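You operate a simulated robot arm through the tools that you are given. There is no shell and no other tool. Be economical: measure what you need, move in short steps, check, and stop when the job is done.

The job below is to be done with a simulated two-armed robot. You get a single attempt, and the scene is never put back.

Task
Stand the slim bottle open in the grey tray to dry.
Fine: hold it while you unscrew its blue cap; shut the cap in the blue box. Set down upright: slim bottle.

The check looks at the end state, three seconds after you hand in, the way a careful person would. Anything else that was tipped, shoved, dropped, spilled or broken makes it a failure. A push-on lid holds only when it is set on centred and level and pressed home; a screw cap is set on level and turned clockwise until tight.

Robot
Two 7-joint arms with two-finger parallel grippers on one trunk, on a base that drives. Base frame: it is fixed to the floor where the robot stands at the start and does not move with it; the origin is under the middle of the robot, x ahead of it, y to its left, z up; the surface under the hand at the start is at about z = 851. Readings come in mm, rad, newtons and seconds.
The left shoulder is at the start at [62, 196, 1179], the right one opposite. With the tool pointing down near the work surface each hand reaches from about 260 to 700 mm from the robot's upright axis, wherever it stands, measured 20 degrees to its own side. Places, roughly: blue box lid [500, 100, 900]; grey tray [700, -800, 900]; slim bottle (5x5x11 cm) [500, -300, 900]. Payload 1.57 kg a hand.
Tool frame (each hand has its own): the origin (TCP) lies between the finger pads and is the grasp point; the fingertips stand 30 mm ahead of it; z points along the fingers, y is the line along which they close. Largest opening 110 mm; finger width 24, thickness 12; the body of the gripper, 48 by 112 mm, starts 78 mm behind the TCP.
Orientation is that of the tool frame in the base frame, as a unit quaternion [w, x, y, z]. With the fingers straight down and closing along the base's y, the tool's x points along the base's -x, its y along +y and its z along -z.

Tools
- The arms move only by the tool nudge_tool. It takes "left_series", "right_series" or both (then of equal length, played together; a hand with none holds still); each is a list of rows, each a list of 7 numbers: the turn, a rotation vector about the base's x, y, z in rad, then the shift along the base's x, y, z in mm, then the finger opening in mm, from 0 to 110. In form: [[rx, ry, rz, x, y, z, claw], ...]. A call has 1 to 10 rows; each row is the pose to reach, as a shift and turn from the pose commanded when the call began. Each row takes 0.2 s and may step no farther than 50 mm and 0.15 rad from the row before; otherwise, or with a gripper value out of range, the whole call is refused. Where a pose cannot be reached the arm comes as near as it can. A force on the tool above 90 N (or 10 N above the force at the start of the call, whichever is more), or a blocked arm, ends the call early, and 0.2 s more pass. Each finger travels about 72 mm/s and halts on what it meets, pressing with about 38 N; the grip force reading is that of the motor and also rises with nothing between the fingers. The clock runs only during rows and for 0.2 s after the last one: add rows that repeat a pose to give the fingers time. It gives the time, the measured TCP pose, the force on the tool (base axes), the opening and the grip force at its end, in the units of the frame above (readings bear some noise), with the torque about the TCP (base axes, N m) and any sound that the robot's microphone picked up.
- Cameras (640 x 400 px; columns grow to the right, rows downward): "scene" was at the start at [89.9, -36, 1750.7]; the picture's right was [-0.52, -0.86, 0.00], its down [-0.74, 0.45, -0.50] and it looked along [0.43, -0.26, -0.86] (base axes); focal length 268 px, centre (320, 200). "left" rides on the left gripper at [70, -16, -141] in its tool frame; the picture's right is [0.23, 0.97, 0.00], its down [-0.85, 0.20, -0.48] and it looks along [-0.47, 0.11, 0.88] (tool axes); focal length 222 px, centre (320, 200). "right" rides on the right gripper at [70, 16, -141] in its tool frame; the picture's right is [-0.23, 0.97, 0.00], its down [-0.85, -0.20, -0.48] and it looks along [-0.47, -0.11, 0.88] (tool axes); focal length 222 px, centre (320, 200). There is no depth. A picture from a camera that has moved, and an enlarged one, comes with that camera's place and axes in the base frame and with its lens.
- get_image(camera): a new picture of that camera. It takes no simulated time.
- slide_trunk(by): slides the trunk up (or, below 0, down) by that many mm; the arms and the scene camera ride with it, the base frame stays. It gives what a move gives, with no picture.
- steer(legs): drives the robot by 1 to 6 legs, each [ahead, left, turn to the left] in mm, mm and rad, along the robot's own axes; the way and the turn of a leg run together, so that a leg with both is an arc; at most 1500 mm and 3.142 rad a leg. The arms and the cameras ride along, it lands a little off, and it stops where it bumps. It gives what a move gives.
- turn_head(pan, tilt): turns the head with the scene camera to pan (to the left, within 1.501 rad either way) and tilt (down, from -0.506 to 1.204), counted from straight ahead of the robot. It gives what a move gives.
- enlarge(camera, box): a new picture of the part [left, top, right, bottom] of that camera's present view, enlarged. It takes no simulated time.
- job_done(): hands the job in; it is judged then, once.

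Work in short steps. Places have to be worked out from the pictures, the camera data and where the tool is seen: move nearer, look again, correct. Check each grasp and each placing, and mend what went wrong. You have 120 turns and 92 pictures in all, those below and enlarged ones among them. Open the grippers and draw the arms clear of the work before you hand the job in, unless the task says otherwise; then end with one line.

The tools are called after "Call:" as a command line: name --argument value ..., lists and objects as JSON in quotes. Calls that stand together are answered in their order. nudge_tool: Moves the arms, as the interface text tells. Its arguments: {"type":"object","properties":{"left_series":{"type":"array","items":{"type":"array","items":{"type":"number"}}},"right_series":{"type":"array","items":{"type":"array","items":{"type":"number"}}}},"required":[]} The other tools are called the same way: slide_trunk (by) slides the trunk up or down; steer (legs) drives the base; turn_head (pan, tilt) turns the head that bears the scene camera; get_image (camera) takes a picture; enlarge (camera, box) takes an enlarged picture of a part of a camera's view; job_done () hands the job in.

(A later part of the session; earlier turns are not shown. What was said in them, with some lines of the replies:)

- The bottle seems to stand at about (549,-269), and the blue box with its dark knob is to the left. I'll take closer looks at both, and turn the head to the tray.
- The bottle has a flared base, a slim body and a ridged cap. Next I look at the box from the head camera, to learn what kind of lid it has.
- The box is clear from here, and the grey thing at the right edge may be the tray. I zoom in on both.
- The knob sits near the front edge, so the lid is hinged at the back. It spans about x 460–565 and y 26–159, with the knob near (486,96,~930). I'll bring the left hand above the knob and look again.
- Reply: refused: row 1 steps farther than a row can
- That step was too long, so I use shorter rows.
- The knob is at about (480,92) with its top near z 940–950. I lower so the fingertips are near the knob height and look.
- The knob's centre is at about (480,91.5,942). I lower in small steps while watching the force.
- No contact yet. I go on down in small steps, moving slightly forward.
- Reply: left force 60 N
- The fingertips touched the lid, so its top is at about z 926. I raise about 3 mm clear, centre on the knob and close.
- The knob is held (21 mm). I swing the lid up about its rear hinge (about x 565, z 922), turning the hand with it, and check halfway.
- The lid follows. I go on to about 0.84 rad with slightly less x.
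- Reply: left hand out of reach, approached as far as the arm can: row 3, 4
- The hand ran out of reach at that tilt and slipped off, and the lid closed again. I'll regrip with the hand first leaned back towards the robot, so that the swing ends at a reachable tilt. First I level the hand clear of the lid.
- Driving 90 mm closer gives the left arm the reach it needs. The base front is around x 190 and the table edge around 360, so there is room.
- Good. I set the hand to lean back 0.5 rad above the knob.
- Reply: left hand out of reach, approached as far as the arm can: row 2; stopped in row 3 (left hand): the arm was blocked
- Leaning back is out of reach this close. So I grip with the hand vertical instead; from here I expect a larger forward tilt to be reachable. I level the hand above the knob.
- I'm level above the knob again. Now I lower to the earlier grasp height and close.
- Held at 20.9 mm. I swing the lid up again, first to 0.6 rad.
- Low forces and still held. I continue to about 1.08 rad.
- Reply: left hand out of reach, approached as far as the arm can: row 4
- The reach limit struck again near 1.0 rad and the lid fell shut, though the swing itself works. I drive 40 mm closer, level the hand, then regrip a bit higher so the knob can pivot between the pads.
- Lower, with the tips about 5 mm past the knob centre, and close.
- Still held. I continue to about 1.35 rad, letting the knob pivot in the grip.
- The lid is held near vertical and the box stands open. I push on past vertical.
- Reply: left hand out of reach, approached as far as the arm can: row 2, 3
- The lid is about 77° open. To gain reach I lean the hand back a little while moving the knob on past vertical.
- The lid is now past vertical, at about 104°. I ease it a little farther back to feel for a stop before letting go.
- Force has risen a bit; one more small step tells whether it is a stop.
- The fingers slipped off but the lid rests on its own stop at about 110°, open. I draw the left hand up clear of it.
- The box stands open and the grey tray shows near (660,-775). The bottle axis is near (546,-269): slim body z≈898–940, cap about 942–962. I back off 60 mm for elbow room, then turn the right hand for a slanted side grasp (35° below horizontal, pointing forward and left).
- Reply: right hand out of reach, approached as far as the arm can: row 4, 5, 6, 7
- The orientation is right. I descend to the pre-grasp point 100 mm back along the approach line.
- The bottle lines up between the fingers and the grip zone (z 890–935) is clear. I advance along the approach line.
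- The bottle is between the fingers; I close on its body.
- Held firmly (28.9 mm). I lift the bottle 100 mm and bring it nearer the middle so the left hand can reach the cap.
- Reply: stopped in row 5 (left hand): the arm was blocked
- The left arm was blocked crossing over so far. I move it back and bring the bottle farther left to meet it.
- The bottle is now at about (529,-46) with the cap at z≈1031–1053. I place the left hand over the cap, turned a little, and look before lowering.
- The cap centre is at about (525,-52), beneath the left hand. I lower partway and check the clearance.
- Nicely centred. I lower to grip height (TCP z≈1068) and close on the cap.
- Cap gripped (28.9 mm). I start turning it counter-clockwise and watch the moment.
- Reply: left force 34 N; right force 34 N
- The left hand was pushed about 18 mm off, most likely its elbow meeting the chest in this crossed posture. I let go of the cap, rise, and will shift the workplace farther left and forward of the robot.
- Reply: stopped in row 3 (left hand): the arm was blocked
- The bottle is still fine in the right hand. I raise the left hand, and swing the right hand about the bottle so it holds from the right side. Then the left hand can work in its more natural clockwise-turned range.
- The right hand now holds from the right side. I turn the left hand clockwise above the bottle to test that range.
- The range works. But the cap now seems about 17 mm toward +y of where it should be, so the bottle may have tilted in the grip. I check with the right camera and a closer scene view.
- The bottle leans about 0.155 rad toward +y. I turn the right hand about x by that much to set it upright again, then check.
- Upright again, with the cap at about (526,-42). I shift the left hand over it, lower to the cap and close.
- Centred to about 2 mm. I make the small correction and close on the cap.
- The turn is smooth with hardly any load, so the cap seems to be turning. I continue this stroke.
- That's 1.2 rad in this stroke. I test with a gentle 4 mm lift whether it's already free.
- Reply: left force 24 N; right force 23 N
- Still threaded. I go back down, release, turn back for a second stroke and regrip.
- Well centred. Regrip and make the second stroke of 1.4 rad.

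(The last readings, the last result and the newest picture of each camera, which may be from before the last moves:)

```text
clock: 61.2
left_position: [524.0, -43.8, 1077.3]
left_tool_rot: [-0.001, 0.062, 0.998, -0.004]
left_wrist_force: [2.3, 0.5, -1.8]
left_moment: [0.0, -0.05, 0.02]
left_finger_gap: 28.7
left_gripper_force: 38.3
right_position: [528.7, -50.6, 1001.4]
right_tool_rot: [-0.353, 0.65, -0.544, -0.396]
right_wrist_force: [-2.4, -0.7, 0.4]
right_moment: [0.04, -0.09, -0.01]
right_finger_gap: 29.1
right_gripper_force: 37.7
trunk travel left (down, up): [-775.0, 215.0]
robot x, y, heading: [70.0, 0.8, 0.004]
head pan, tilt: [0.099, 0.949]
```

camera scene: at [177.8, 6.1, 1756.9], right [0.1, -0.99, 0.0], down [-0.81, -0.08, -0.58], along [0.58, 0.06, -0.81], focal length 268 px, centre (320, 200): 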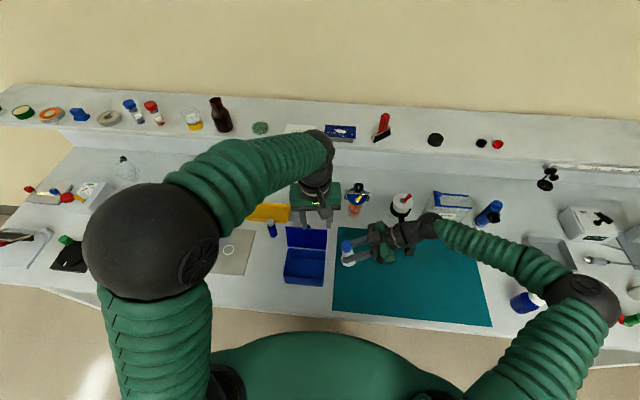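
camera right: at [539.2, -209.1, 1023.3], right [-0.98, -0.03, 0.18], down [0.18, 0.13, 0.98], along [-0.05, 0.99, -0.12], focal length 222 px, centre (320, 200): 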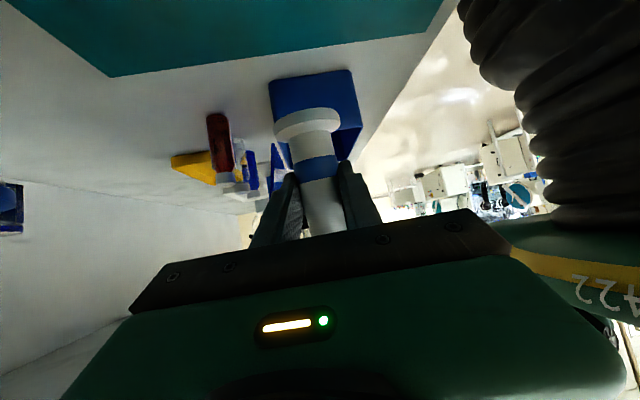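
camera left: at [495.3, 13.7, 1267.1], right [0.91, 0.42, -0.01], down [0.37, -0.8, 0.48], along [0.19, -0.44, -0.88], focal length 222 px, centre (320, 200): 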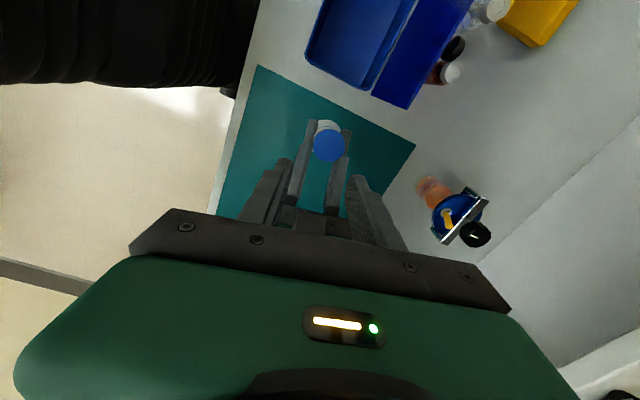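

The lift is now free, so the cap is off the thread. I raise it clear and look.

Call:
nudge_tool --left_series '[[0, 0, 0, 0, 0, 10, 12], [0, 0, 0, 0, 0, 30, 12], [0, 0, 0, 0, 0, 60, 12]]'

Call:
enlarge --camera "scene" --box '[270, 170, 430, 290]'

Call:
enlarge --camera "left" --box '[220, 80, 420, 230]'

```text
clock: 62.0
left_position: [525.1, -43.4, 1137.7]
left_tool_rot: [-0.001, 0.062, 0.998, -0.005]
left_wrist_force: [0.4, 0.7, 0.3]
left_moment: [0.01, 0.01, 0.0]
left_finger_gap: 28.4
left_gripper_force: 38.1
right_position: [528.1, -51.5, 1001.2]
right_tool_rot: [-0.352, 0.651, -0.544, -0.396]
right_wrist_force: [0.0, -0.5, -0.8]
right_moment: [0.02, 0.0, 0.02]
right_finger_gap: 29.0
right_gripper_force: 38.1
trunk travel left (down, up): [-775.0, 215.0]
robot x, y, heading: [67.9, 1.0, 0.001]
head pan, tilt: [0.099, 0.949]
```

```text
3.33 times, centred on (350, 230) of scene
camera zoom: at [175.7, 5.2, 1757.0], right [0.1, -0.99, 0.0], down [-0.81, -0.08, -0.58], along [0.58, 0.06, -0.81], focal length 894 px, centre (220, 100)
```

zoom: 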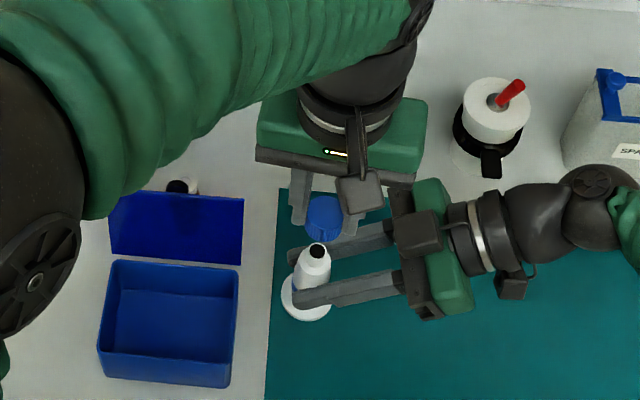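

```text
2.67 times, centred on (320, 155) of left
camera zoom: at [453.4, -49.7, 1279.3], right [-0.1, 0.99, -0.01], down [0.87, 0.1, 0.48], along [0.47, 0.04, -0.88], focal length 592 px, centre (320, 320)
```

zoom: 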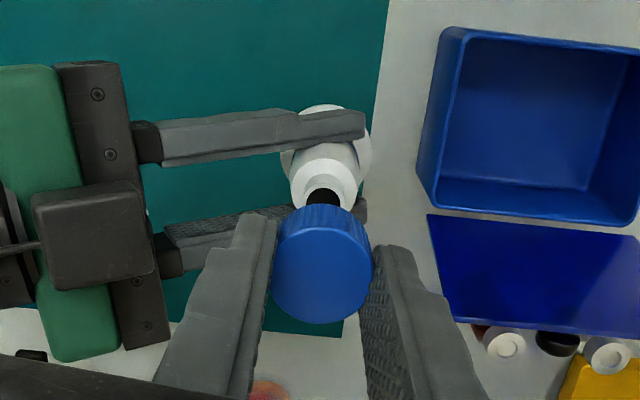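

The cap is off and in the left hand, and the bottle stands open in the right. I carry the cap over the open box.

Call:
nudge_tool --left_series '[[0, 0, 0, -5, 35, 15, 12], [0, 0, -0.06, -10, 70, 15, 12], [0, 0, -0.12, -15, 105, 10, 12], [0, 0, -0.12, -21, 135, 0, 12], [0, 0, -0.12, -21, 135, -45, 12], [0, 0, -0.12, -21, 135, -90, 12]]'

Call:
get_image --camera "left"

Call:
enlarge --camera "scene" --box '[230, 170, 390, 290]'

```text
clock: 63.4
left_position: [508.3, 92.8, 1045.8]
left_tool_rot: [-0.001, 0.122, 0.993, -0.004]
left_wrist_force: [0.7, 0.0, -0.9]
left_moment: [0.0, -0.01, 0.01]
left_finger_gap: 28.6
left_gripper_force: 38.4
right_position: [531.4, -51.5, 1000.0]
right_tool_rot: [-0.352, 0.65, -0.544, -0.397]
right_wrist_force: [1.1, -0.5, -1.7]
right_moment: [0.01, 0.01, 0.01]
right_finger_gap: 29.1
right_gripper_force: 38.2
trunk travel left (down, up): [-775.0, 215.0]
robot x, y, heading: [70.0, -0.5, 0.002]
head pan, tilt: [0.099, 0.949]
```

```text
31 pictures are left
camera left: at [435.3, 94.1, 1188.2], right [0.02, 1.0, -0.01], down [0.88, -0.01, 0.47], along [0.47, -0.01, -0.88], focal length 222 px, centre (320, 200)
```

left: 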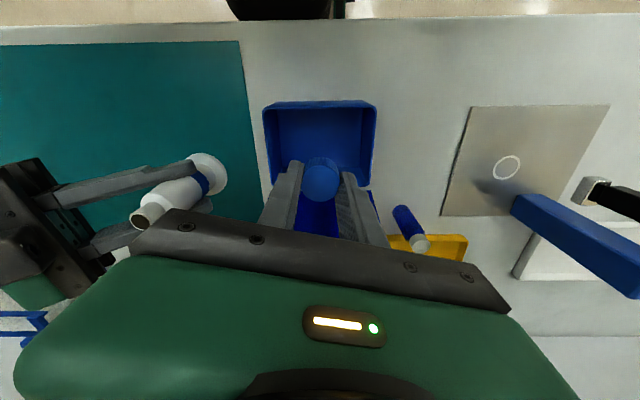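

```text
3.33 times, centred on (310, 230) of scene
camera zoom: at [180.3, 4.9, 1756.7], right [0.1, -0.99, 0.0], down [-0.81, -0.08, -0.58], along [0.58, 0.06, -0.82], focal length 894 px, centre (353, 100)
```

zoom: 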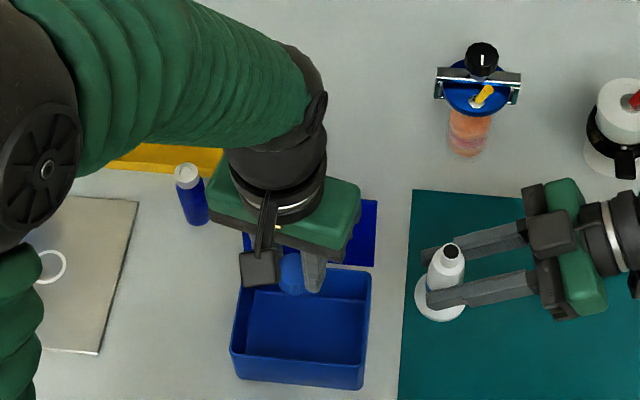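

Cap aligned with the box in y. I square the hand, move slightly forward of the lid and lower into the box.

Call:
nudge_tool --left_series '[[0, 0, 0.12, -5, 0, -30, 12], [0, 0, 0.24, -9, 0, -65, 12], [0, 0, 0.24, -9, 0, -100, 12], [0, 0, 0.24, -9, 0, -125, 12], [0, 0, 0.24, -9, 0, -138, 12]]'

Call:
enlarge --camera "left" --box '[220, 80, 420, 230]'

```text
clock: 64.6
left_position: [497.3, 91.5, 907.6]
left_tool_rot: [0.0, 0.002, 1.0, -0.004]
left_wrist_force: [0.0, 0.2, 0.5]
left_moment: [-0.01, 0.02, -0.01]
left_finger_gap: 28.3
left_gripper_force: 38.3
right_position: [530.1, -50.9, 1001.2]
right_tool_rot: [-0.352, 0.651, -0.544, -0.396]
right_wrist_force: [-0.5, -0.3, -0.9]
right_moment: [-0.05, 0.03, 0.03]
right_finger_gap: 29.1
right_gripper_force: 37.5
trunk travel left (down, up): [-775.0, 215.0]
robot x, y, heading: [69.5, 0.0, 0.006]
head pan, tilt: [0.099, 0.949]
```

```text
2.67 times, centred on (320, 155) of left
camera zoom: at [426.1, 78.0, 1049.7], right [-0.22, 0.97, -0.01], down [0.86, 0.2, 0.48], along [0.47, 0.1, -0.88], focal length 592 px, centre (320, 320)
```

zoom: 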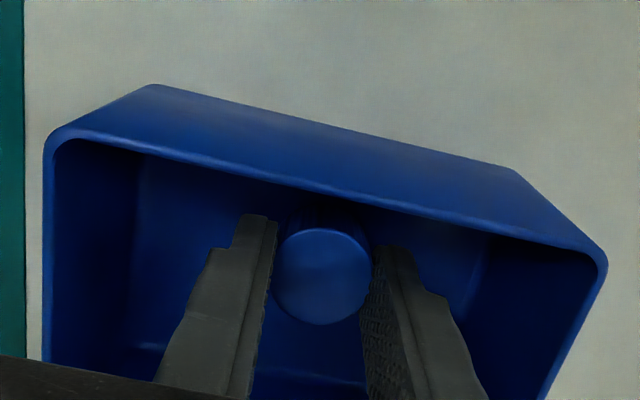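

The cap is inside the box, just above its floor. I lower a little, release and withdraw upward.

Call:
nudge_tool --left_series '[[0, 0, 0, 3, 0, -6, 12], [0, 0, 0, 3, 0, -6, 30], [0, 0, 0, 3, 0, -6, 44], [0, 0, 0, 3, 0, -6, 50]]'

Call:
nudge_tool --left_series '[[0, 0, 0, 0, 0, 30, 50], [0, 0, 0, 0, 0, 75, 50], [0, 0, 0, 0, 0, 120, 50], [0, 0, 0, -10, 0, 165, 50], [0, 0, 0, -20, 0, 190, 30]]'

Call:
enlarge --camera "left" --box '[220, 60, 420, 210]'

```text
clock: 65.6
left_position: [499.5, 93.4, 901.5]
left_tool_rot: [0.0, 0.002, 1.0, -0.003]
left_wrist_force: [0.3, 0.4, -0.4]
left_moment: [-0.04, 0.01, 0.02]
left_finger_gap: 49.8
left_gripper_force: 0.0
right_position: [528.7, -50.7, 1000.2]
right_tool_rot: [-0.352, 0.651, -0.544, -0.396]
right_wrist_force: [-0.1, 0.4, -1.1]
right_moment: [-0.02, 0.01, 0.01]
right_finger_gap: 29.0
right_gripper_force: 37.8
trunk travel left (down, up): [-775.0, 215.0]
robot x, y, heading: [71.8, 3.8, 0.003]
head pan, tilt: [0.099, 0.949]
```

```text
clock: 66.8
left_position: [477.2, 93.0, 1093.2]
left_tool_rot: [0.0, 0.001, 1.0, -0.004]
left_wrist_force: [-0.8, -0.4, -0.2]
left_moment: [-0.01, -0.01, 0.0]
left_finger_gap: 30.1
left_gripper_force: 0.1
right_position: [527.6, -51.6, 1002.3]
right_tool_rot: [-0.353, 0.651, -0.544, -0.395]
right_wrist_force: [-0.1, -0.5, -0.7]
right_moment: [0.0, 0.03, 0.01]
right_finger_gap: 28.9
right_gripper_force: 38.3
trunk travel left (down, up): [-775.0, 215.0]
robot x, y, heading: [71.5, -0.0, -0.002]
head pan, tilt: [0.099, 0.949]
```

```text
2.67 times, centred on (320, 135) of left
camera zoom: at [406.7, 77.6, 1235.7], right [-0.22, 0.97, -0.01], down [0.86, 0.2, 0.48], along [0.47, 0.1, -0.88], focal length 592 px, centre (320, 373)
```

zoom: 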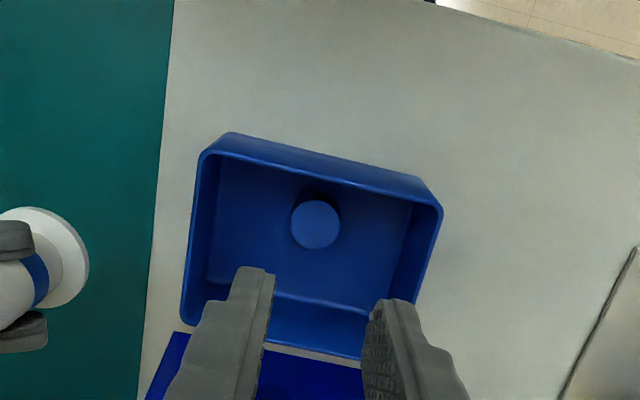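

The cap lies flat in the box. Now to close the lid: I move the closed left fingers over and behind the raised lid.

Call:
nudge_tool --left_series '[[0, 0, 0, 30, 7, 20, 5], [0, 0, 0, 72, 14, 20, 5], [0, 0, 0, 115, 21, 20, 5], [0, 0, 0, 150, 27, 20, 5], [0, 0, 0, 170, 27, 0, 5], [0, 0, 0, 170, 27, -35, 5], [0, 0, 0, 170, 27, -63, 5]]'

Call:
get_image --camera "left"

```text
clock: 68.4
left_position: [651.0, 120.0, 1028.3]
left_tool_rot: [0.0, 0.002, 1.0, -0.004]
left_wrist_force: [0.4, -0.1, -0.5]
left_moment: [-0.06, 0.01, 0.0]
left_finger_gap: 4.8
left_gripper_force: 0.1
right_position: [529.5, -50.9, 1000.8]
right_tool_rot: [-0.353, 0.65, -0.544, -0.396]
right_wrist_force: [0.5, -0.3, -0.8]
right_moment: [-0.01, -0.04, 0.03]
right_finger_gap: 29.1
right_gripper_force: 37.8
trunk travel left (down, up): [-775.0, 215.0]
robot x, y, heading: [70.0, 1.3, 0.003]
head pan, tilt: [0.099, 0.949]
```

```text
27 pictures are left
camera left: at [579.5, 104.4, 1170.2], right [-0.22, 0.97, -0.01], down [0.86, 0.2, 0.48], along [0.47, 0.1, -0.88], focal length 222 px, centre (320, 200)
```

left: 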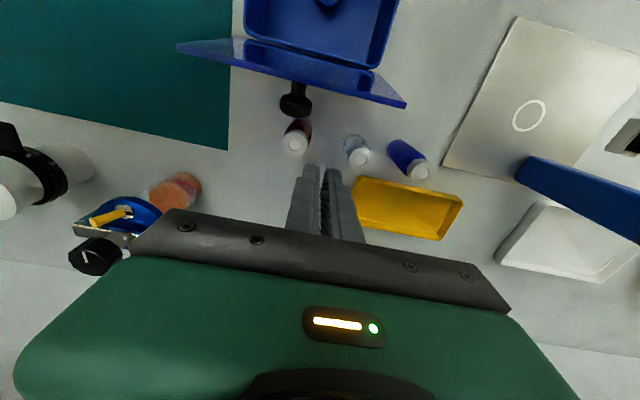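

The fingers are behind the lid and above the small bottles. I push forward slowly until it passes vertical.

Call:
nudge_tool --left_series '[[0, 0, 0, -15, 0, 0, 5], [0, 0, 0, -30, 0, 0, 5], [0, 0, 0, -45, 0, 3, 5], [0, 0, 0, -60, 0, 5, 5], [0, 0, 0, -75, 0, 5, 5], [0, 0, 0, -90, 0, 5, 5]]'

Call:
get_image --camera "left"

```text
clock: 69.8
left_position: [559.1, 120.3, 1034.6]
left_tool_rot: [0.0, 0.001, 1.0, -0.004]
left_wrist_force: [0.7, -0.2, -0.7]
left_moment: [0.02, -0.02, 0.01]
left_finger_gap: 5.0
left_gripper_force: 0.0
right_position: [527.9, -51.7, 1001.3]
right_tool_rot: [-0.352, 0.651, -0.544, -0.395]
right_wrist_force: [-0.4, 0.2, -0.2]
right_moment: [-0.04, -0.04, 0.02]
right_finger_gap: 28.8
right_gripper_force: 38.6
trunk travel left (down, up): [-775.0, 215.0]
robot x, y, heading: [71.5, 3.2, 0.004]
head pan, tilt: [0.099, 0.949]
```

```text
26 pictures are left
camera left: at [487.6, 104.2, 1176.8], right [-0.22, 0.97, -0.01], down [0.86, 0.2, 0.48], along [0.47, 0.1, -0.88], focal length 222 px, centre (320, 200)
```

left: 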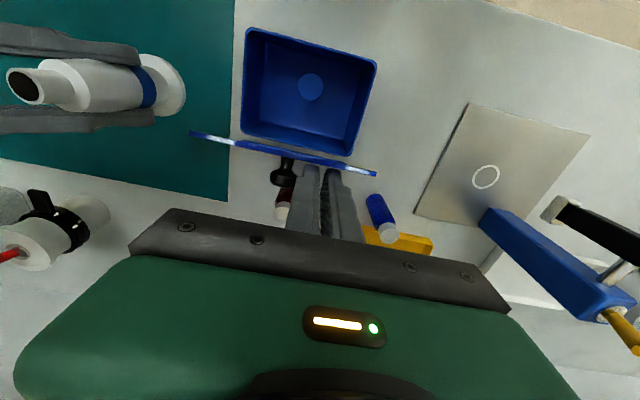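

The lid is about vertical. I push on.

Call:
nudge_tool --left_series '[[0, 0, 0, -12, 0, 0, 5], [0, 0, 0, -24, 0, 0, 5], [0, 0, 0, -38, 0, 0, 5], [0, 0, 0, -52, 0, 0, 5], [0, 0, 0, -66, 0, 0, 5], [0, 0, 0, -76, 0, 0, 5]]'

Call:
get_image --camera "left"

```text
clock: 71.2
left_position: [483.5, 119.0, 1035.4]
left_tool_rot: [0.0, 0.001, 1.0, -0.004]
left_wrist_force: [0.2, -0.4, -0.5]
left_moment: [-0.01, 0.02, -0.02]
left_finger_gap: 5.1
left_gripper_force: 0.1
right_position: [529.2, -51.0, 1001.1]
right_tool_rot: [-0.351, 0.652, -0.543, -0.396]
right_wrist_force: [-0.2, -0.2, -0.9]
right_moment: [-0.02, -0.05, -0.03]
right_finger_gap: 29.2
right_gripper_force: 37.7
trunk travel left (down, up): [-775.0, 215.0]
robot x, y, heading: [73.0, -2.9, -0.001]
head pan, tilt: [0.099, 0.949]
```

```text
25 pictures are left
camera left: at [411.8, 104.5, 1176.5], right [-0.22, 0.97, -0.01], down [0.86, 0.2, 0.48], along [0.47, 0.1, -0.88], focal length 222 px, centre (320, 200)
```

left: 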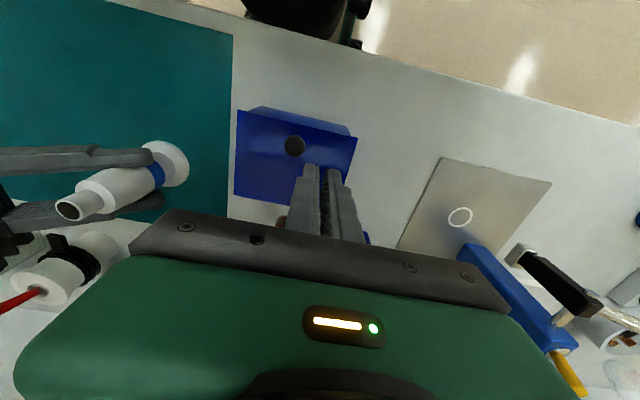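

The lid is shut. I press its front lightly to make sure it sits fully down.

Call:
nudge_tool --left_series '[[0, 0, 0, 0, 0, -40, 5], [0, 0, 0, 0, 0, -70, 5], [0, 0, 0, 0, 0, -78, 5], [0, 0, 0, 0, 0, -83, 5], [0, 0, 0, 0, 0, -83, 5]]'

Call:
nudge_tool --left_series '[[0, 0, 0, 0, 0, 40, 5], [0, 0, 0, 0, 10, 85, 20], [0, 0, 0, -10, 30, 130, 40], [0, 0, 0, -20, 60, 170, 60], [0, 0, 0, -30, 90, 200, 60]]'

Call:
get_image --camera "scene"

```text
clock: 72.4
left_position: [482.8, 119.4, 958.4]
left_tool_rot: [0.006, 0.003, 1.0, -0.005]
left_wrist_force: [4.4, 6.4, 57.4]
left_moment: [0.3, -0.86, -0.12]
left_finger_gap: 5.1
left_gripper_force: 0.5
right_position: [525.8, -51.6, 1003.3]
right_tool_rot: [-0.353, 0.652, -0.544, -0.394]
right_wrist_force: [-0.6, -0.5, -0.3]
right_moment: [0.01, 0.01, 0.01]
right_finger_gap: 28.9
right_gripper_force: 37.5
trunk travel left (down, up): [-775.0, 215.0]
robot x, y, heading: [69.6, -2.4, -0.001]
head pan, tilt: [0.099, 0.949]
```

```text
refused: row 3 steps farther than a row can; nothing moved
```

```text
24 pictures are left
camera scene: at [168.5, 5.4, 1758.5], right [0.1, -0.99, 0.0], down [-0.81, -0.08, -0.58], along [0.58, 0.06, -0.81], focal length 268 px, centre (320, 200)
```

scene: 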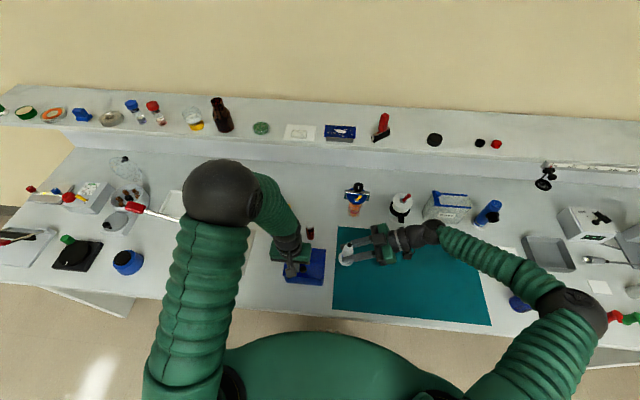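

The lid is firmly down at z≈928. I withdraw the left hand, and raise the bottle while swinging the right hand back to its forward-left heading.

Call:
nudge_tool --left_series '[[0, 0, 0, 0, 0, 40, 5], [0, 0, 0, 0, 0, 80, 20], [0, 0, 0, -5, 10, 120, 40], [0, 0, 0, -10, 20, 160, 60], [0, 0, 0, -15, 30, 200, 60]]' --right_series '[[0, 0, 0, 0, -5, 20, 12], [0, 0, 0, 0, -30, 45, 12], [0, 0, 0, 0, -60, 70, 12], [0, 0, 0, 0, -95, 95, 12], [0, 0, 0, 0, -130, 100, 12]]'

Call:
nudge_tool --right_series '[[0, 0, -0.14, 0, -10, 0, 12], [0, 0, -0.28, 0, -20, 0, 12], [0, 0, -0.42, 0, -30, 0, 12], [0, 0, -0.56, 0, -40, 0, 12], [0, 0, -0.7, 0, -50, 0, 12], [0, 0, -0.84, 0, -60, 0, 12], [0, 0, -0.95, 0, -70, 0, 12]]'

Call:
get_image --camera "scene"

```text
clock: 73.6
left_position: [465.0, 148.3, 1153.4]
left_tool_rot: [0.002, 0.002, 1.0, -0.004]
left_wrist_force: [0.1, 0.4, 0.6]
left_moment: [0.0, -0.02, 0.01]
left_finger_gap: 59.9
left_gripper_force: 0.1
right_position: [525.4, -181.1, 1101.8]
right_tool_rot: [-0.352, 0.652, -0.543, -0.395]
right_wrist_force: [-0.3, -1.0, -0.2]
right_moment: [0.0, -0.02, 0.0]
right_finger_gap: 28.7
right_gripper_force: 38.7
trunk travel left (down, up): [-775.0, 215.0]
robot x, y, heading: [73.7, 5.3, 0.006]
head pan, tilt: [0.099, 0.949]
```

```text
clock: 75.2
left_position: [467.6, 149.6, 1151.2]
left_tool_rot: [0.0, 0.002, 1.0, -0.004]
left_wrist_force: [0.1, 0.8, 0.2]
left_moment: [0.03, -0.04, -0.01]
left_finger_gap: 59.9
left_gripper_force: 0.0
right_position: [529.3, -252.2, 1100.9]
right_tool_rot: [0.494, -0.329, 0.782, 0.191]
right_wrist_force: [-0.2, 0.1, -1.0]
right_moment: [-0.02, 0.0, -0.01]
right_finger_gap: 28.8
right_gripper_force: 38.3
trunk travel left (down, up): [-775.0, 215.0]
robot x, y, heading: [69.7, 5.1, 0.0]
head pan, tilt: [0.099, 0.949]
```

```text
23 pictures are left
camera scene: at [174.5, 5.0, 1757.1], right [0.1, -0.99, 0.0], down [-0.81, -0.08, -0.58], along [0.58, 0.06, -0.81], focal length 268 px, centre (320, 200)
```

scene: 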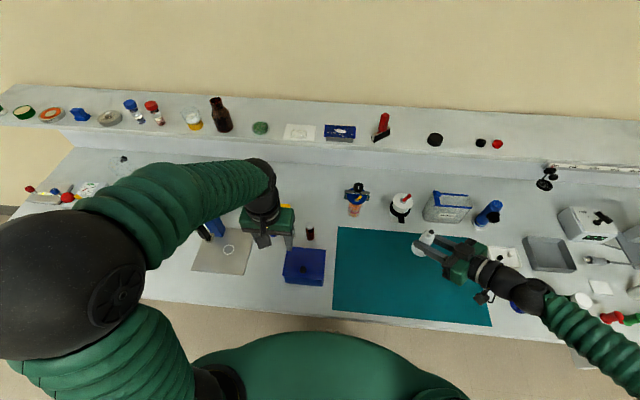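

Everything is clear. I drive about 500 mm to the right and 40 mm ahead, toward the tray.

Call:
steer --legs '[[0, -505, 0], [40, 0, 0]]'

Call:
turn_head --pan -0.45 --tilt 0.95

Call:
get_image --camera "scene"

Call:
get_image --camera "right"

```text
clock: 78.7
left_position: [499.2, -374.1, 1156.4]
left_tool_rot: [0.005, 0.002, 1.0, -0.003]
left_wrist_force: [-1.0, 0.3, 0.7]
left_moment: [0.01, -0.03, 0.0]
left_finger_gap: 59.9
left_gripper_force: 0.0
right_position: [561.6, -774.1, 1103.9]
right_tool_rot: [0.497, -0.33, 0.779, 0.191]
right_wrist_force: [-0.5, -0.6, -0.8]
right_moment: [-0.02, -0.02, 0.01]
right_finger_gap: 28.9
right_gripper_force: 37.9
trunk travel left (down, up): [-775.0, 215.0]
robot x, y, heading: [113.9, -516.2, 0.002]
head pan, tilt: [0.099, 0.949]
```

```text
clock: 79.7
left_position: [510.8, -366.4, 1150.7]
left_tool_rot: [0.0, 0.002, 1.0, -0.005]
left_wrist_force: [0.8, -0.3, 0.5]
left_moment: [-0.03, 0.02, 0.0]
left_finger_gap: 59.9
left_gripper_force: 0.0
right_position: [572.3, -768.6, 1100.2]
right_tool_rot: [0.493, -0.33, 0.782, 0.191]
right_wrist_force: [-0.2, 0.1, -0.9]
right_moment: [0.02, 0.02, 0.0]
right_finger_gap: 28.9
right_gripper_force: 37.7
trunk travel left (down, up): [-775.0, 215.0]
robot x, y, heading: [111.3, -517.3, 0.004]
head pan, tilt: [-0.45, 0.949]
```

```text
22 pictures are left
camera scene: at [212.3, -553.8, 1756.7], right [-0.43, -0.9, 0.0], down [-0.73, 0.35, -0.58], along [0.52, -0.25, -0.82], focal length 268 px, centre (320, 200)
```

scene: 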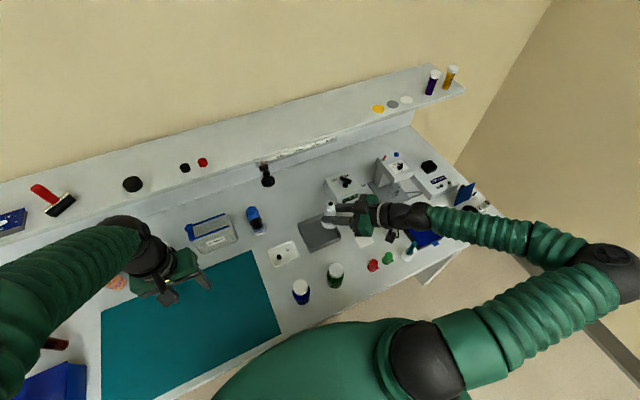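

```text
21 pictures are left
camera right: at [449.1, -867.9, 1099.4], right [-0.62, 0.77, 0.18], down [0.09, -0.16, 0.98], along [0.78, 0.62, 0.03], focal length 222 px, centre (320, 200)
```

right: 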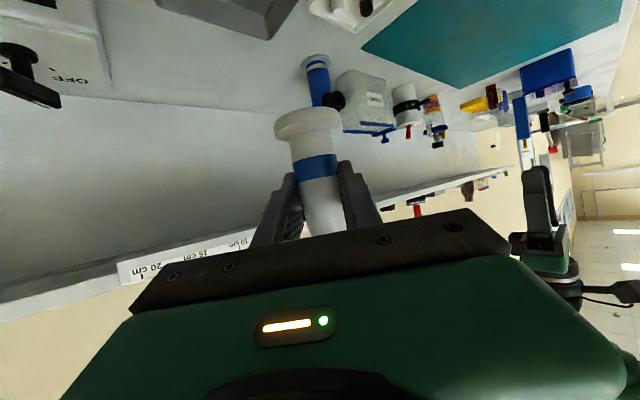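

I zoom in on the tray area, which is partly behind the hand.

Call:
enlarge --camera "scene" --box '[250, 160, 450, 310]'

```text
2.67 times, centred on (350, 235) of scene
camera zoom: at [212.3, -553.8, 1756.7], right [-0.43, -0.9, 0.0], down [-0.73, 0.35, -0.58], along [0.52, -0.25, -0.82], focal length 716 px, centre (240, 107)
```

zoom: 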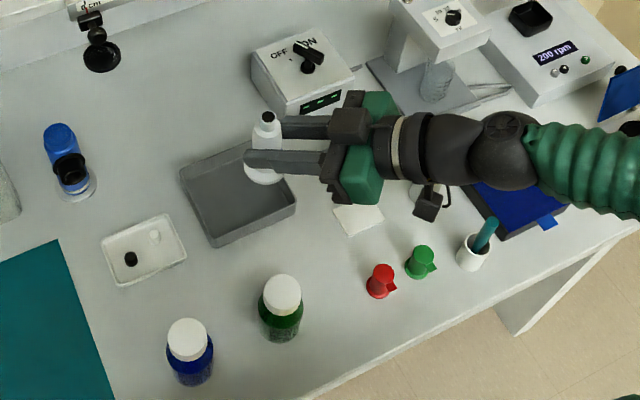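

The tray spans about x 590–718 and y -702…-824, centre (654,-763). The bottle is at about (576,-760) and upright. I move it over the tray and lower part-way.

Call:
nudge_tool --right_series '[[0, 0, 0, 36, 0, 0, 12], [0, 0, 0, 72, 0, 0, 12], [0, 0, 0, 72, 0, -45, 12], [0, 0, 0, 72, 0, -90, 12], [0, 0, 0, 72, 0, -135, 12], [0, 0, 0, 72, 0, -155, 12]]'

Call:
enlarge --camera "scene" --box '[270, 170, 430, 290]'

Call:
get_image --camera "right"

```text
clock: 81.1
left_position: [507.3, -367.2, 1151.6]
left_tool_rot: [0.0, 0.003, 1.0, -0.006]
left_wrist_force: [0.6, -0.2, 0.2]
left_moment: [0.01, 0.0, -0.01]
left_finger_gap: 60.0
left_gripper_force: 0.0
right_position: [640.9, -765.7, 944.7]
right_tool_rot: [0.494, -0.33, 0.782, 0.19]
right_wrist_force: [-0.4, 0.8, 0.0]
right_moment: [0.0, 0.0, 0.0]
right_finger_gap: 28.9
right_gripper_force: 37.7
trunk travel left (down, up): [-775.0, 215.0]
robot x, y, heading: [110.8, -519.8, 0.001]
head pan, tilt: [-0.45, 0.949]
```

```text
3.33 times, centred on (350, 230) of scene
camera zoom: at [209.5, -552.8, 1757.0], right [-0.43, -0.9, 0.0], down [-0.73, 0.35, -0.58], along [0.52, -0.25, -0.81], focal length 894 px, centre (220, 100)
```

zoom: 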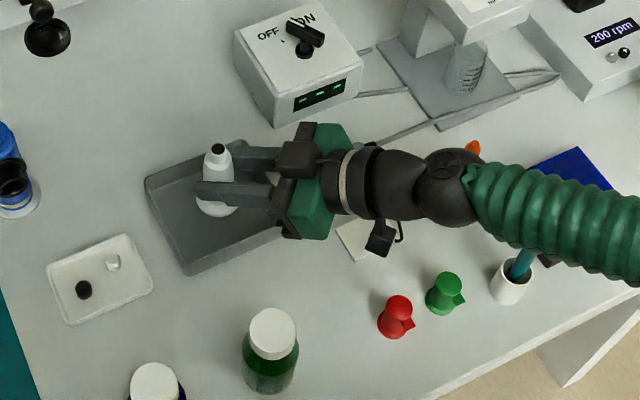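

```text
18 pictures are left
camera right: at [518.0, -866.8, 943.9], right [-0.62, 0.77, 0.18], down [0.08, -0.16, 0.98], along [0.78, 0.62, 0.04], focal length 222 px, centre (320, 200)
```

right: 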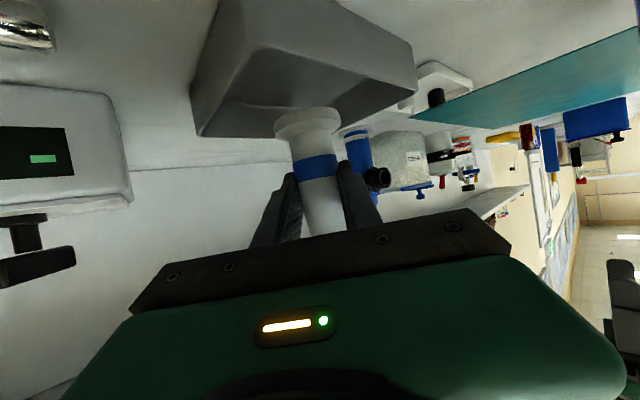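

Bottle over the tray's middle. I lower further, then in small steps until the base touches.

Call:
nudge_tool --right_series '[[0, 0, 0, 6, 0, -12, 12], [0, 0, 0, 6, 0, -24, 12], [0, 0, 0, 6, 0, -27, 12], [0, 0, 0, 6, 0, -27, 12]]'

```text
clock: 82.1
left_position: [507.9, -367.0, 1153.0]
left_tool_rot: [-0.001, 0.002, 1.0, -0.005]
left_wrist_force: [0.1, 0.0, 0.0]
left_moment: [0.02, 0.02, -0.01]
left_finger_gap: 59.8
left_gripper_force: 0.1
right_position: [648.0, -766.6, 918.7]
right_tool_rot: [0.494, -0.33, 0.782, 0.19]
right_wrist_force: [-0.1, 0.9, -1.5]
right_moment: [0.03, 0.04, 0.02]
right_finger_gap: 29.0
right_gripper_force: 38.0
trunk travel left (down, up): [-775.0, 215.0]
robot x, y, heading: [109.5, -519.9, 0.002]
head pan, tilt: [-0.45, 0.949]
```

No contact yet; going down 3 mm more, then checking.

Call:
nudge_tool --right_series '[[0, 0, 0, 0, 0, -1.5, 12], [0, 0, 0, 0, 0, -3, 12], [0, 0, 0, 0, 0, -3, 12]]'

Call:
nudge_tool --right_series '[[0, 0, 0, 0, 0, -1.5, 12], [0, 0, 0, 0, 0, -3, 12], [0, 0, 0, 0, 0, -3, 12]]'

```text
clock: 82.9
left_position: [507.5, -367.5, 1151.1]
left_tool_rot: [0.0, 0.002, 1.0, -0.005]
left_wrist_force: [-0.6, -0.1, -0.1]
left_moment: [0.01, 0.02, 0.02]
left_finger_gap: 60.0
left_gripper_force: 0.0
right_position: [648.5, -767.5, 915.5]
right_tool_rot: [0.494, -0.329, 0.782, 0.19]
right_wrist_force: [0.1, 0.5, -0.6]
right_moment: [0.03, 0.03, 0.0]
right_finger_gap: 29.0
right_gripper_force: 38.1
trunk travel left (down, up): [-775.0, 215.0]
robot x, y, heading: [111.5, -516.1, 0.002]
head pan, tilt: [-0.45, 0.949]
```

```text
clock: 83.7
left_position: [506.8, -367.3, 1152.4]
left_tool_rot: [0.001, 0.001, 1.0, -0.005]
left_wrist_force: [-0.5, -0.7, 0.1]
left_moment: [-0.02, 0.02, -0.04]
left_finger_gap: 59.9
left_gripper_force: 0.1
right_position: [646.5, -768.0, 911.8]
right_tool_rot: [0.493, -0.33, 0.782, 0.19]
right_wrist_force: [-0.2, 0.2, -1.4]
right_moment: [-0.02, 0.0, 0.0]
right_finger_gap: 28.9
right_gripper_force: 37.9
trunk travel left (down, up): [-775.0, 215.0]
robot x, y, heading: [110.7, -519.3, 0.002]
head pan, tilt: [-0.45, 0.949]
```

Still no contact; two more small steps.

Call:
nudge_tool --right_series '[[0, 0, 0, 0, 0, -1.5, 12], [0, 0, 0, 0, 0, -3, 12], [0, 0, 0, 0, 0, -3, 12]]'

Call:
get_image --camera "right"

```text
clock: 84.5
left_position: [507.1, -367.0, 1152.5]
left_tool_rot: [0.001, 0.002, 1.0, -0.005]
left_wrist_force: [-0.3, 0.5, -0.1]
left_moment: [-0.03, 0.02, 0.02]
left_finger_gap: 60.2
left_gripper_force: 0.0
right_position: [646.9, -767.1, 909.8]
right_tool_rot: [0.494, -0.33, 0.782, 0.19]
right_wrist_force: [0.6, -0.5, 0.8]
right_moment: [0.01, 0.02, -0.01]
right_finger_gap: 28.7
right_gripper_force: 38.1
trunk travel left (down, up): [-775.0, 215.0]
robot x, y, heading: [111.7, -515.8, 0.004]
head pan, tilt: [-0.45, 0.949]
```

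```text
17 pictures are left
camera right: at [524.2, -868.1, 908.8], right [-0.62, 0.77, 0.18], down [0.08, -0.16, 0.98], along [0.78, 0.62, 0.03], focal length 222 px, centre (320, 200)
```

right: 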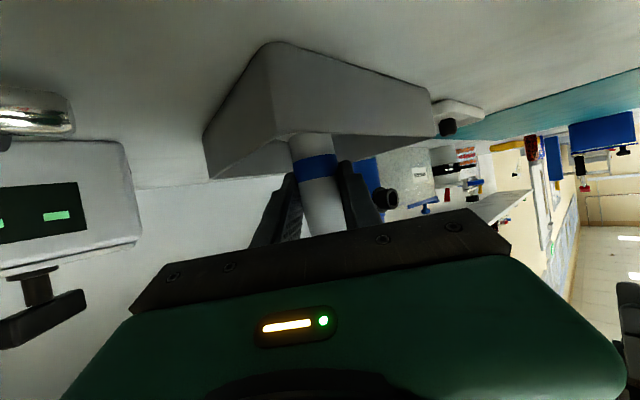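

Force changed from about -1 to +0.8, perhaps first touch. One more small step.

Call:
nudge_tool --right_series '[[0, 0, 0, 0, 0, -1.2, 12], [0, 0, 0, 0, 0, -2.5, 12], [0, 0, 0, 0, 0, -2.5, 12]]'

```text
clock: 85.3
left_position: [505.6, -367.4, 1153.3]
left_tool_rot: [0.001, 0.002, 1.0, -0.005]
left_wrist_force: [0.5, 0.2, 0.6]
left_moment: [-0.03, -0.01, -0.01]
left_finger_gap: 60.1
left_gripper_force: 0.0
right_position: [646.8, -767.8, 909.1]
right_tool_rot: [0.495, -0.33, 0.781, 0.19]
right_wrist_force: [1.4, -3.7, 18.1]
right_moment: [0.1, 0.21, 0.01]
right_finger_gap: 29.0
right_gripper_force: 38.4
trunk travel left (down, up): [-775.0, 215.0]
robot x, y, heading: [108.8, -516.2, -0.001]
head pan, tilt: [-0.45, 0.949]
```

Base is on the tray floor (18 N). I relieve slightly, open, and check before retreating.

Call:
nudge_tool --right_series '[[0, 0, 0, 0, 0, 1.7, 12], [0, 0, 0, 0, 0, 1.7, 28], [0, 0, 0, 0, 0, 1.7, 40], [0, 0, 0, 0, 0, 1.7, 54], [0, 0, 0, 0, 0, 1.7, 54]]'

Call:
enlarge --camera "scene" --box '[270, 170, 430, 290]'

```text
clock: 86.5
left_position: [508.3, -366.8, 1152.0]
left_tool_rot: [0.001, 0.001, 1.0, -0.006]
left_wrist_force: [0.3, 0.3, 0.1]
left_moment: [0.0, -0.02, 0.03]
left_finger_gap: 60.2
left_gripper_force: 0.0
right_position: [648.2, -767.5, 909.7]
right_tool_rot: [0.493, -0.331, 0.782, 0.19]
right_wrist_force: [0.0, -0.3, 0.5]
right_moment: [0.01, -0.03, 0.02]
right_finger_gap: 54.0
right_gripper_force: 0.1
trunk travel left (down, up): [-775.0, 215.0]
robot x, y, heading: [113.6, -518.4, 0.006]
head pan, tilt: [-0.45, 0.949]
```

```text
3.33 times, centred on (350, 230) of scene
camera zoom: at [209.6, -552.0, 1757.0], right [-0.43, -0.9, 0.0], down [-0.73, 0.35, -0.58], along [0.52, -0.25, -0.81], focal length 894 px, centre (220, 100)
```

zoom: 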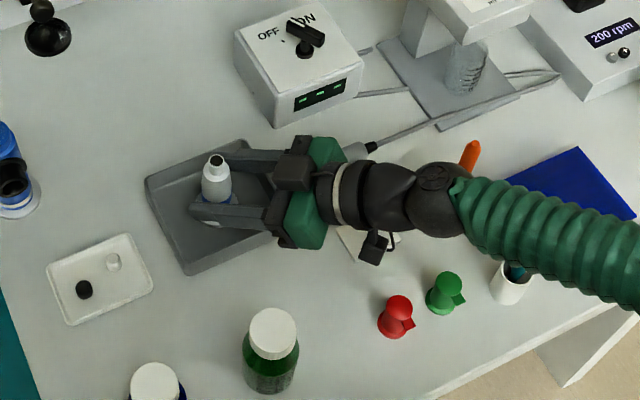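

The bottle stands free and upright between the open fingers. I lift the hand straight up, clear of the bottle.

Call:
nudge_tool --right_series '[[0, 0, 0, 0, 0, 20, 56], [0, 0, 0, 0, 0, 50, 56], [0, 0, 0, 0, 0, 90, 56], [0, 0, 0, 0, 0, 130, 56], [0, 0, 0, -15, 0, 170, 56], [0, 0, 0, -50, 10, 200, 56]]'

Call:
get_image --camera "scene"

Call:
enlarge --camera "scene" --box '[270, 170, 430, 290]'

```text
clock: 87.9
left_position: [506.0, -365.7, 1152.6]
left_tool_rot: [0.002, 0.001, 1.0, -0.007]
left_wrist_force: [0.3, 0.5, -0.1]
left_moment: [0.03, 0.01, 0.0]
left_finger_gap: 59.9
left_gripper_force: 0.1
right_position: [594.9, -754.5, 1111.8]
right_tool_rot: [0.494, -0.33, 0.782, 0.19]
right_wrist_force: [-0.5, 0.2, 0.5]
right_moment: [-0.02, 0.03, -0.05]
right_finger_gap: 55.8
right_gripper_force: 0.1
trunk travel left (down, up): [-775.0, 215.0]
robot x, y, heading: [113.9, -520.4, 0.003]
head pan, tilt: [-0.45, 0.949]
```

```text
15 pictures are left
camera scene: at [205.3, -550.9, 1757.2], right [-0.43, -0.9, 0.0], down [-0.73, 0.35, -0.58], along [0.53, -0.25, -0.81], focal length 268 px, centre (320, 200)
```

scene: 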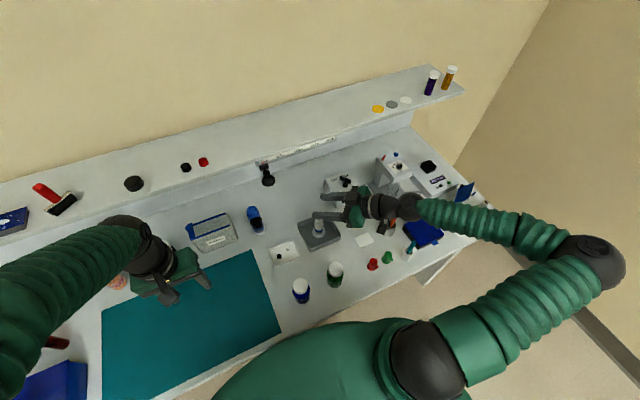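

```text
3.33 times, centred on (350, 230) of scene
camera zoom: at [205.3, -550.9, 1757.2], right [-0.43, -0.9, 0.0], down [-0.73, 0.35, -0.58], along [0.53, -0.25, -0.81], focal length 894 px, centre (220, 100)
```

zoom: 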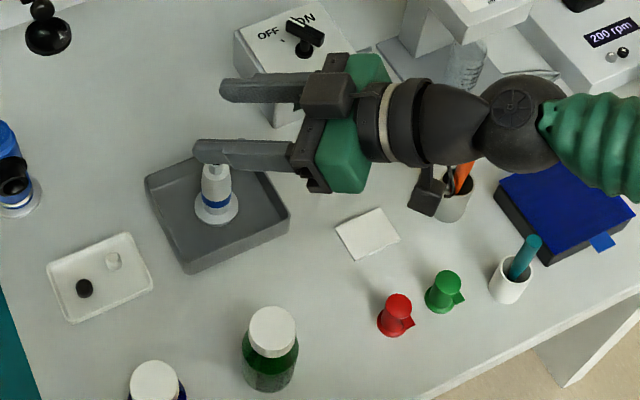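

The bottle stands upright and open in the tray. I draw the right hand farther clear, and look back at the blue box and its surroundings.

Call:
nudge_tool --right_series '[[0, 0, 0, -20, 15, 20, 56], [0, 0, 0, -45, 35, 35, 56], [0, 0, 0, -75, 60, 45, 56]]'

Call:
turn_head --pan 0.6 --tilt 0.8

Call:
get_image --camera "scene"

```text
clock: 88.7
left_position: [508.0, -365.6, 1150.8]
left_tool_rot: [0.002, 0.002, 1.0, -0.006]
left_wrist_force: [0.1, -0.5, -0.1]
left_moment: [-0.01, -0.01, -0.03]
left_finger_gap: 60.0
left_gripper_force: 0.1
right_position: [530.3, -701.9, 1153.4]
right_tool_rot: [0.493, -0.331, 0.782, 0.191]
right_wrist_force: [-0.6, 0.0, -0.4]
right_moment: [0.0, 0.01, -0.01]
right_finger_gap: 56.0
right_gripper_force: 0.0
right hand out of reach, approached as far as the arm can: row 3
trunk travel left (down, up): [-775.0, 215.0]
robot x, y, heading: [111.6, -514.5, -0.004]
head pan, tilt: [-0.45, 0.949]
```

```text
clock: 90.0
left_position: [508.8, -367.4, 1152.0]
left_tool_rot: [0.001, 0.002, 1.0, -0.006]
left_wrist_force: [-0.4, 0.0, 0.2]
left_moment: [0.0, 0.0, -0.01]
left_finger_gap: 60.2
left_gripper_force: 0.0
right_position: [531.8, -702.5, 1152.2]
right_tool_rot: [0.493, -0.331, 0.781, 0.191]
right_wrist_force: [-0.1, 0.9, -0.3]
right_moment: [-0.02, 0.02, 0.0]
right_finger_gap: 55.9
right_gripper_force: 0.0
trunk travel left (down, up): [-775.0, 215.0]
robot x, y, heading: [110.0, -515.3, 0.003]
head pan, tilt: [0.6, 0.799]
```

```text
13 pictures are left
camera scene: at [209.5, -474.6, 1768.7], right [0.57, -0.82, 0.0], down [-0.59, -0.41, -0.7], along [0.57, 0.4, -0.72], focal length 268 px, centre (320, 200)
```

scene: 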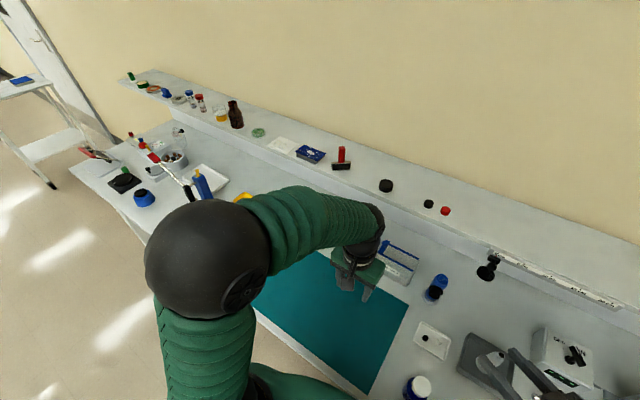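

The arm hides the box from here, so I check with the left hand camera.

Call:
get_image --camera "left"

Call:
turn_head --pan -0.45 --tilt 0.95

Call:
enlarge --camera "scene" --box '[270, 170, 430, 290]'

```text
12 pictures are left
camera left: at [437.1, -382.1, 1293.9], right [-0.22, 0.97, -0.01], down [0.86, 0.2, 0.48], along [0.47, 0.1, -0.88], focal length 222 px, centre (320, 200)
```

left: 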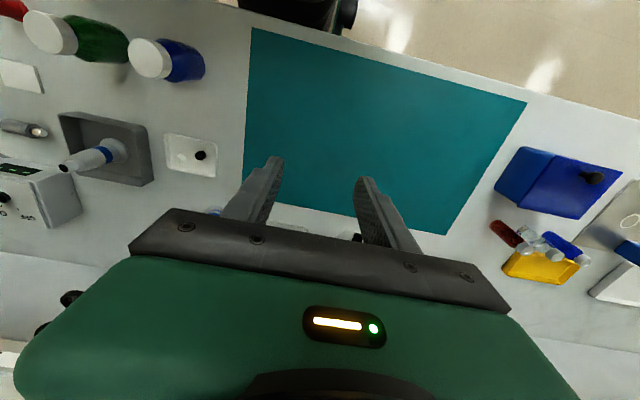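

```text
clock: 91.3
left_position: [508.7, -367.4, 1152.7]
left_tool_rot: [0.001, 0.002, 1.0, -0.005]
left_wrist_force: [0.2, 0.0, 0.0]
left_moment: [-0.03, 0.02, 0.03]
left_finger_gap: 59.7
left_gripper_force: 0.1
right_position: [530.8, -703.4, 1152.2]
right_tool_rot: [0.493, -0.331, 0.782, 0.191]
right_wrist_force: [0.2, 0.4, 0.8]
right_moment: [-0.01, 0.05, -0.02]
right_finger_gap: 55.9
right_gripper_force: 0.0
trunk travel left (down, up): [-775.0, 215.0]
robot x, y, heading: [113.7, -519.7, -0.001]
head pan, tilt: [-0.45, 0.949]
```

```text
3.33 times, centred on (350, 230) of scene
camera zoom: at [208.8, -551.8, 1757.0], right [-0.43, -0.9, 0.0], down [-0.73, 0.35, -0.58], along [0.52, -0.25, -0.81], focal length 894 px, centre (220, 100)
```

zoom: 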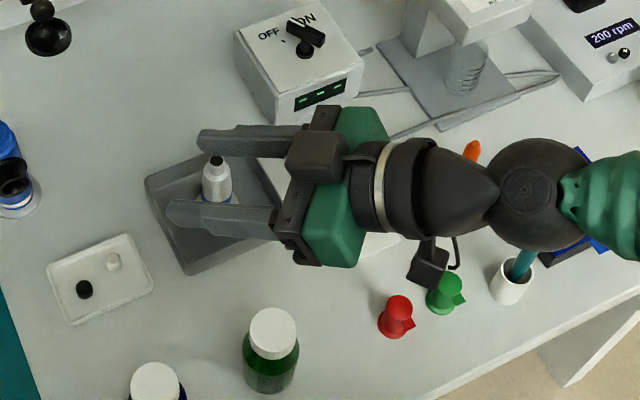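

The box is shut, the small bottles are undisturbed, the slim bottle stands open and upright in the tray, and both hands are open and high above the work. I hand the job in.

Call:
job_done

```text
The job is handed in.
```

The slim bottle stands open and upright in the grey tray, and its blue cap is shut inside the blue box.
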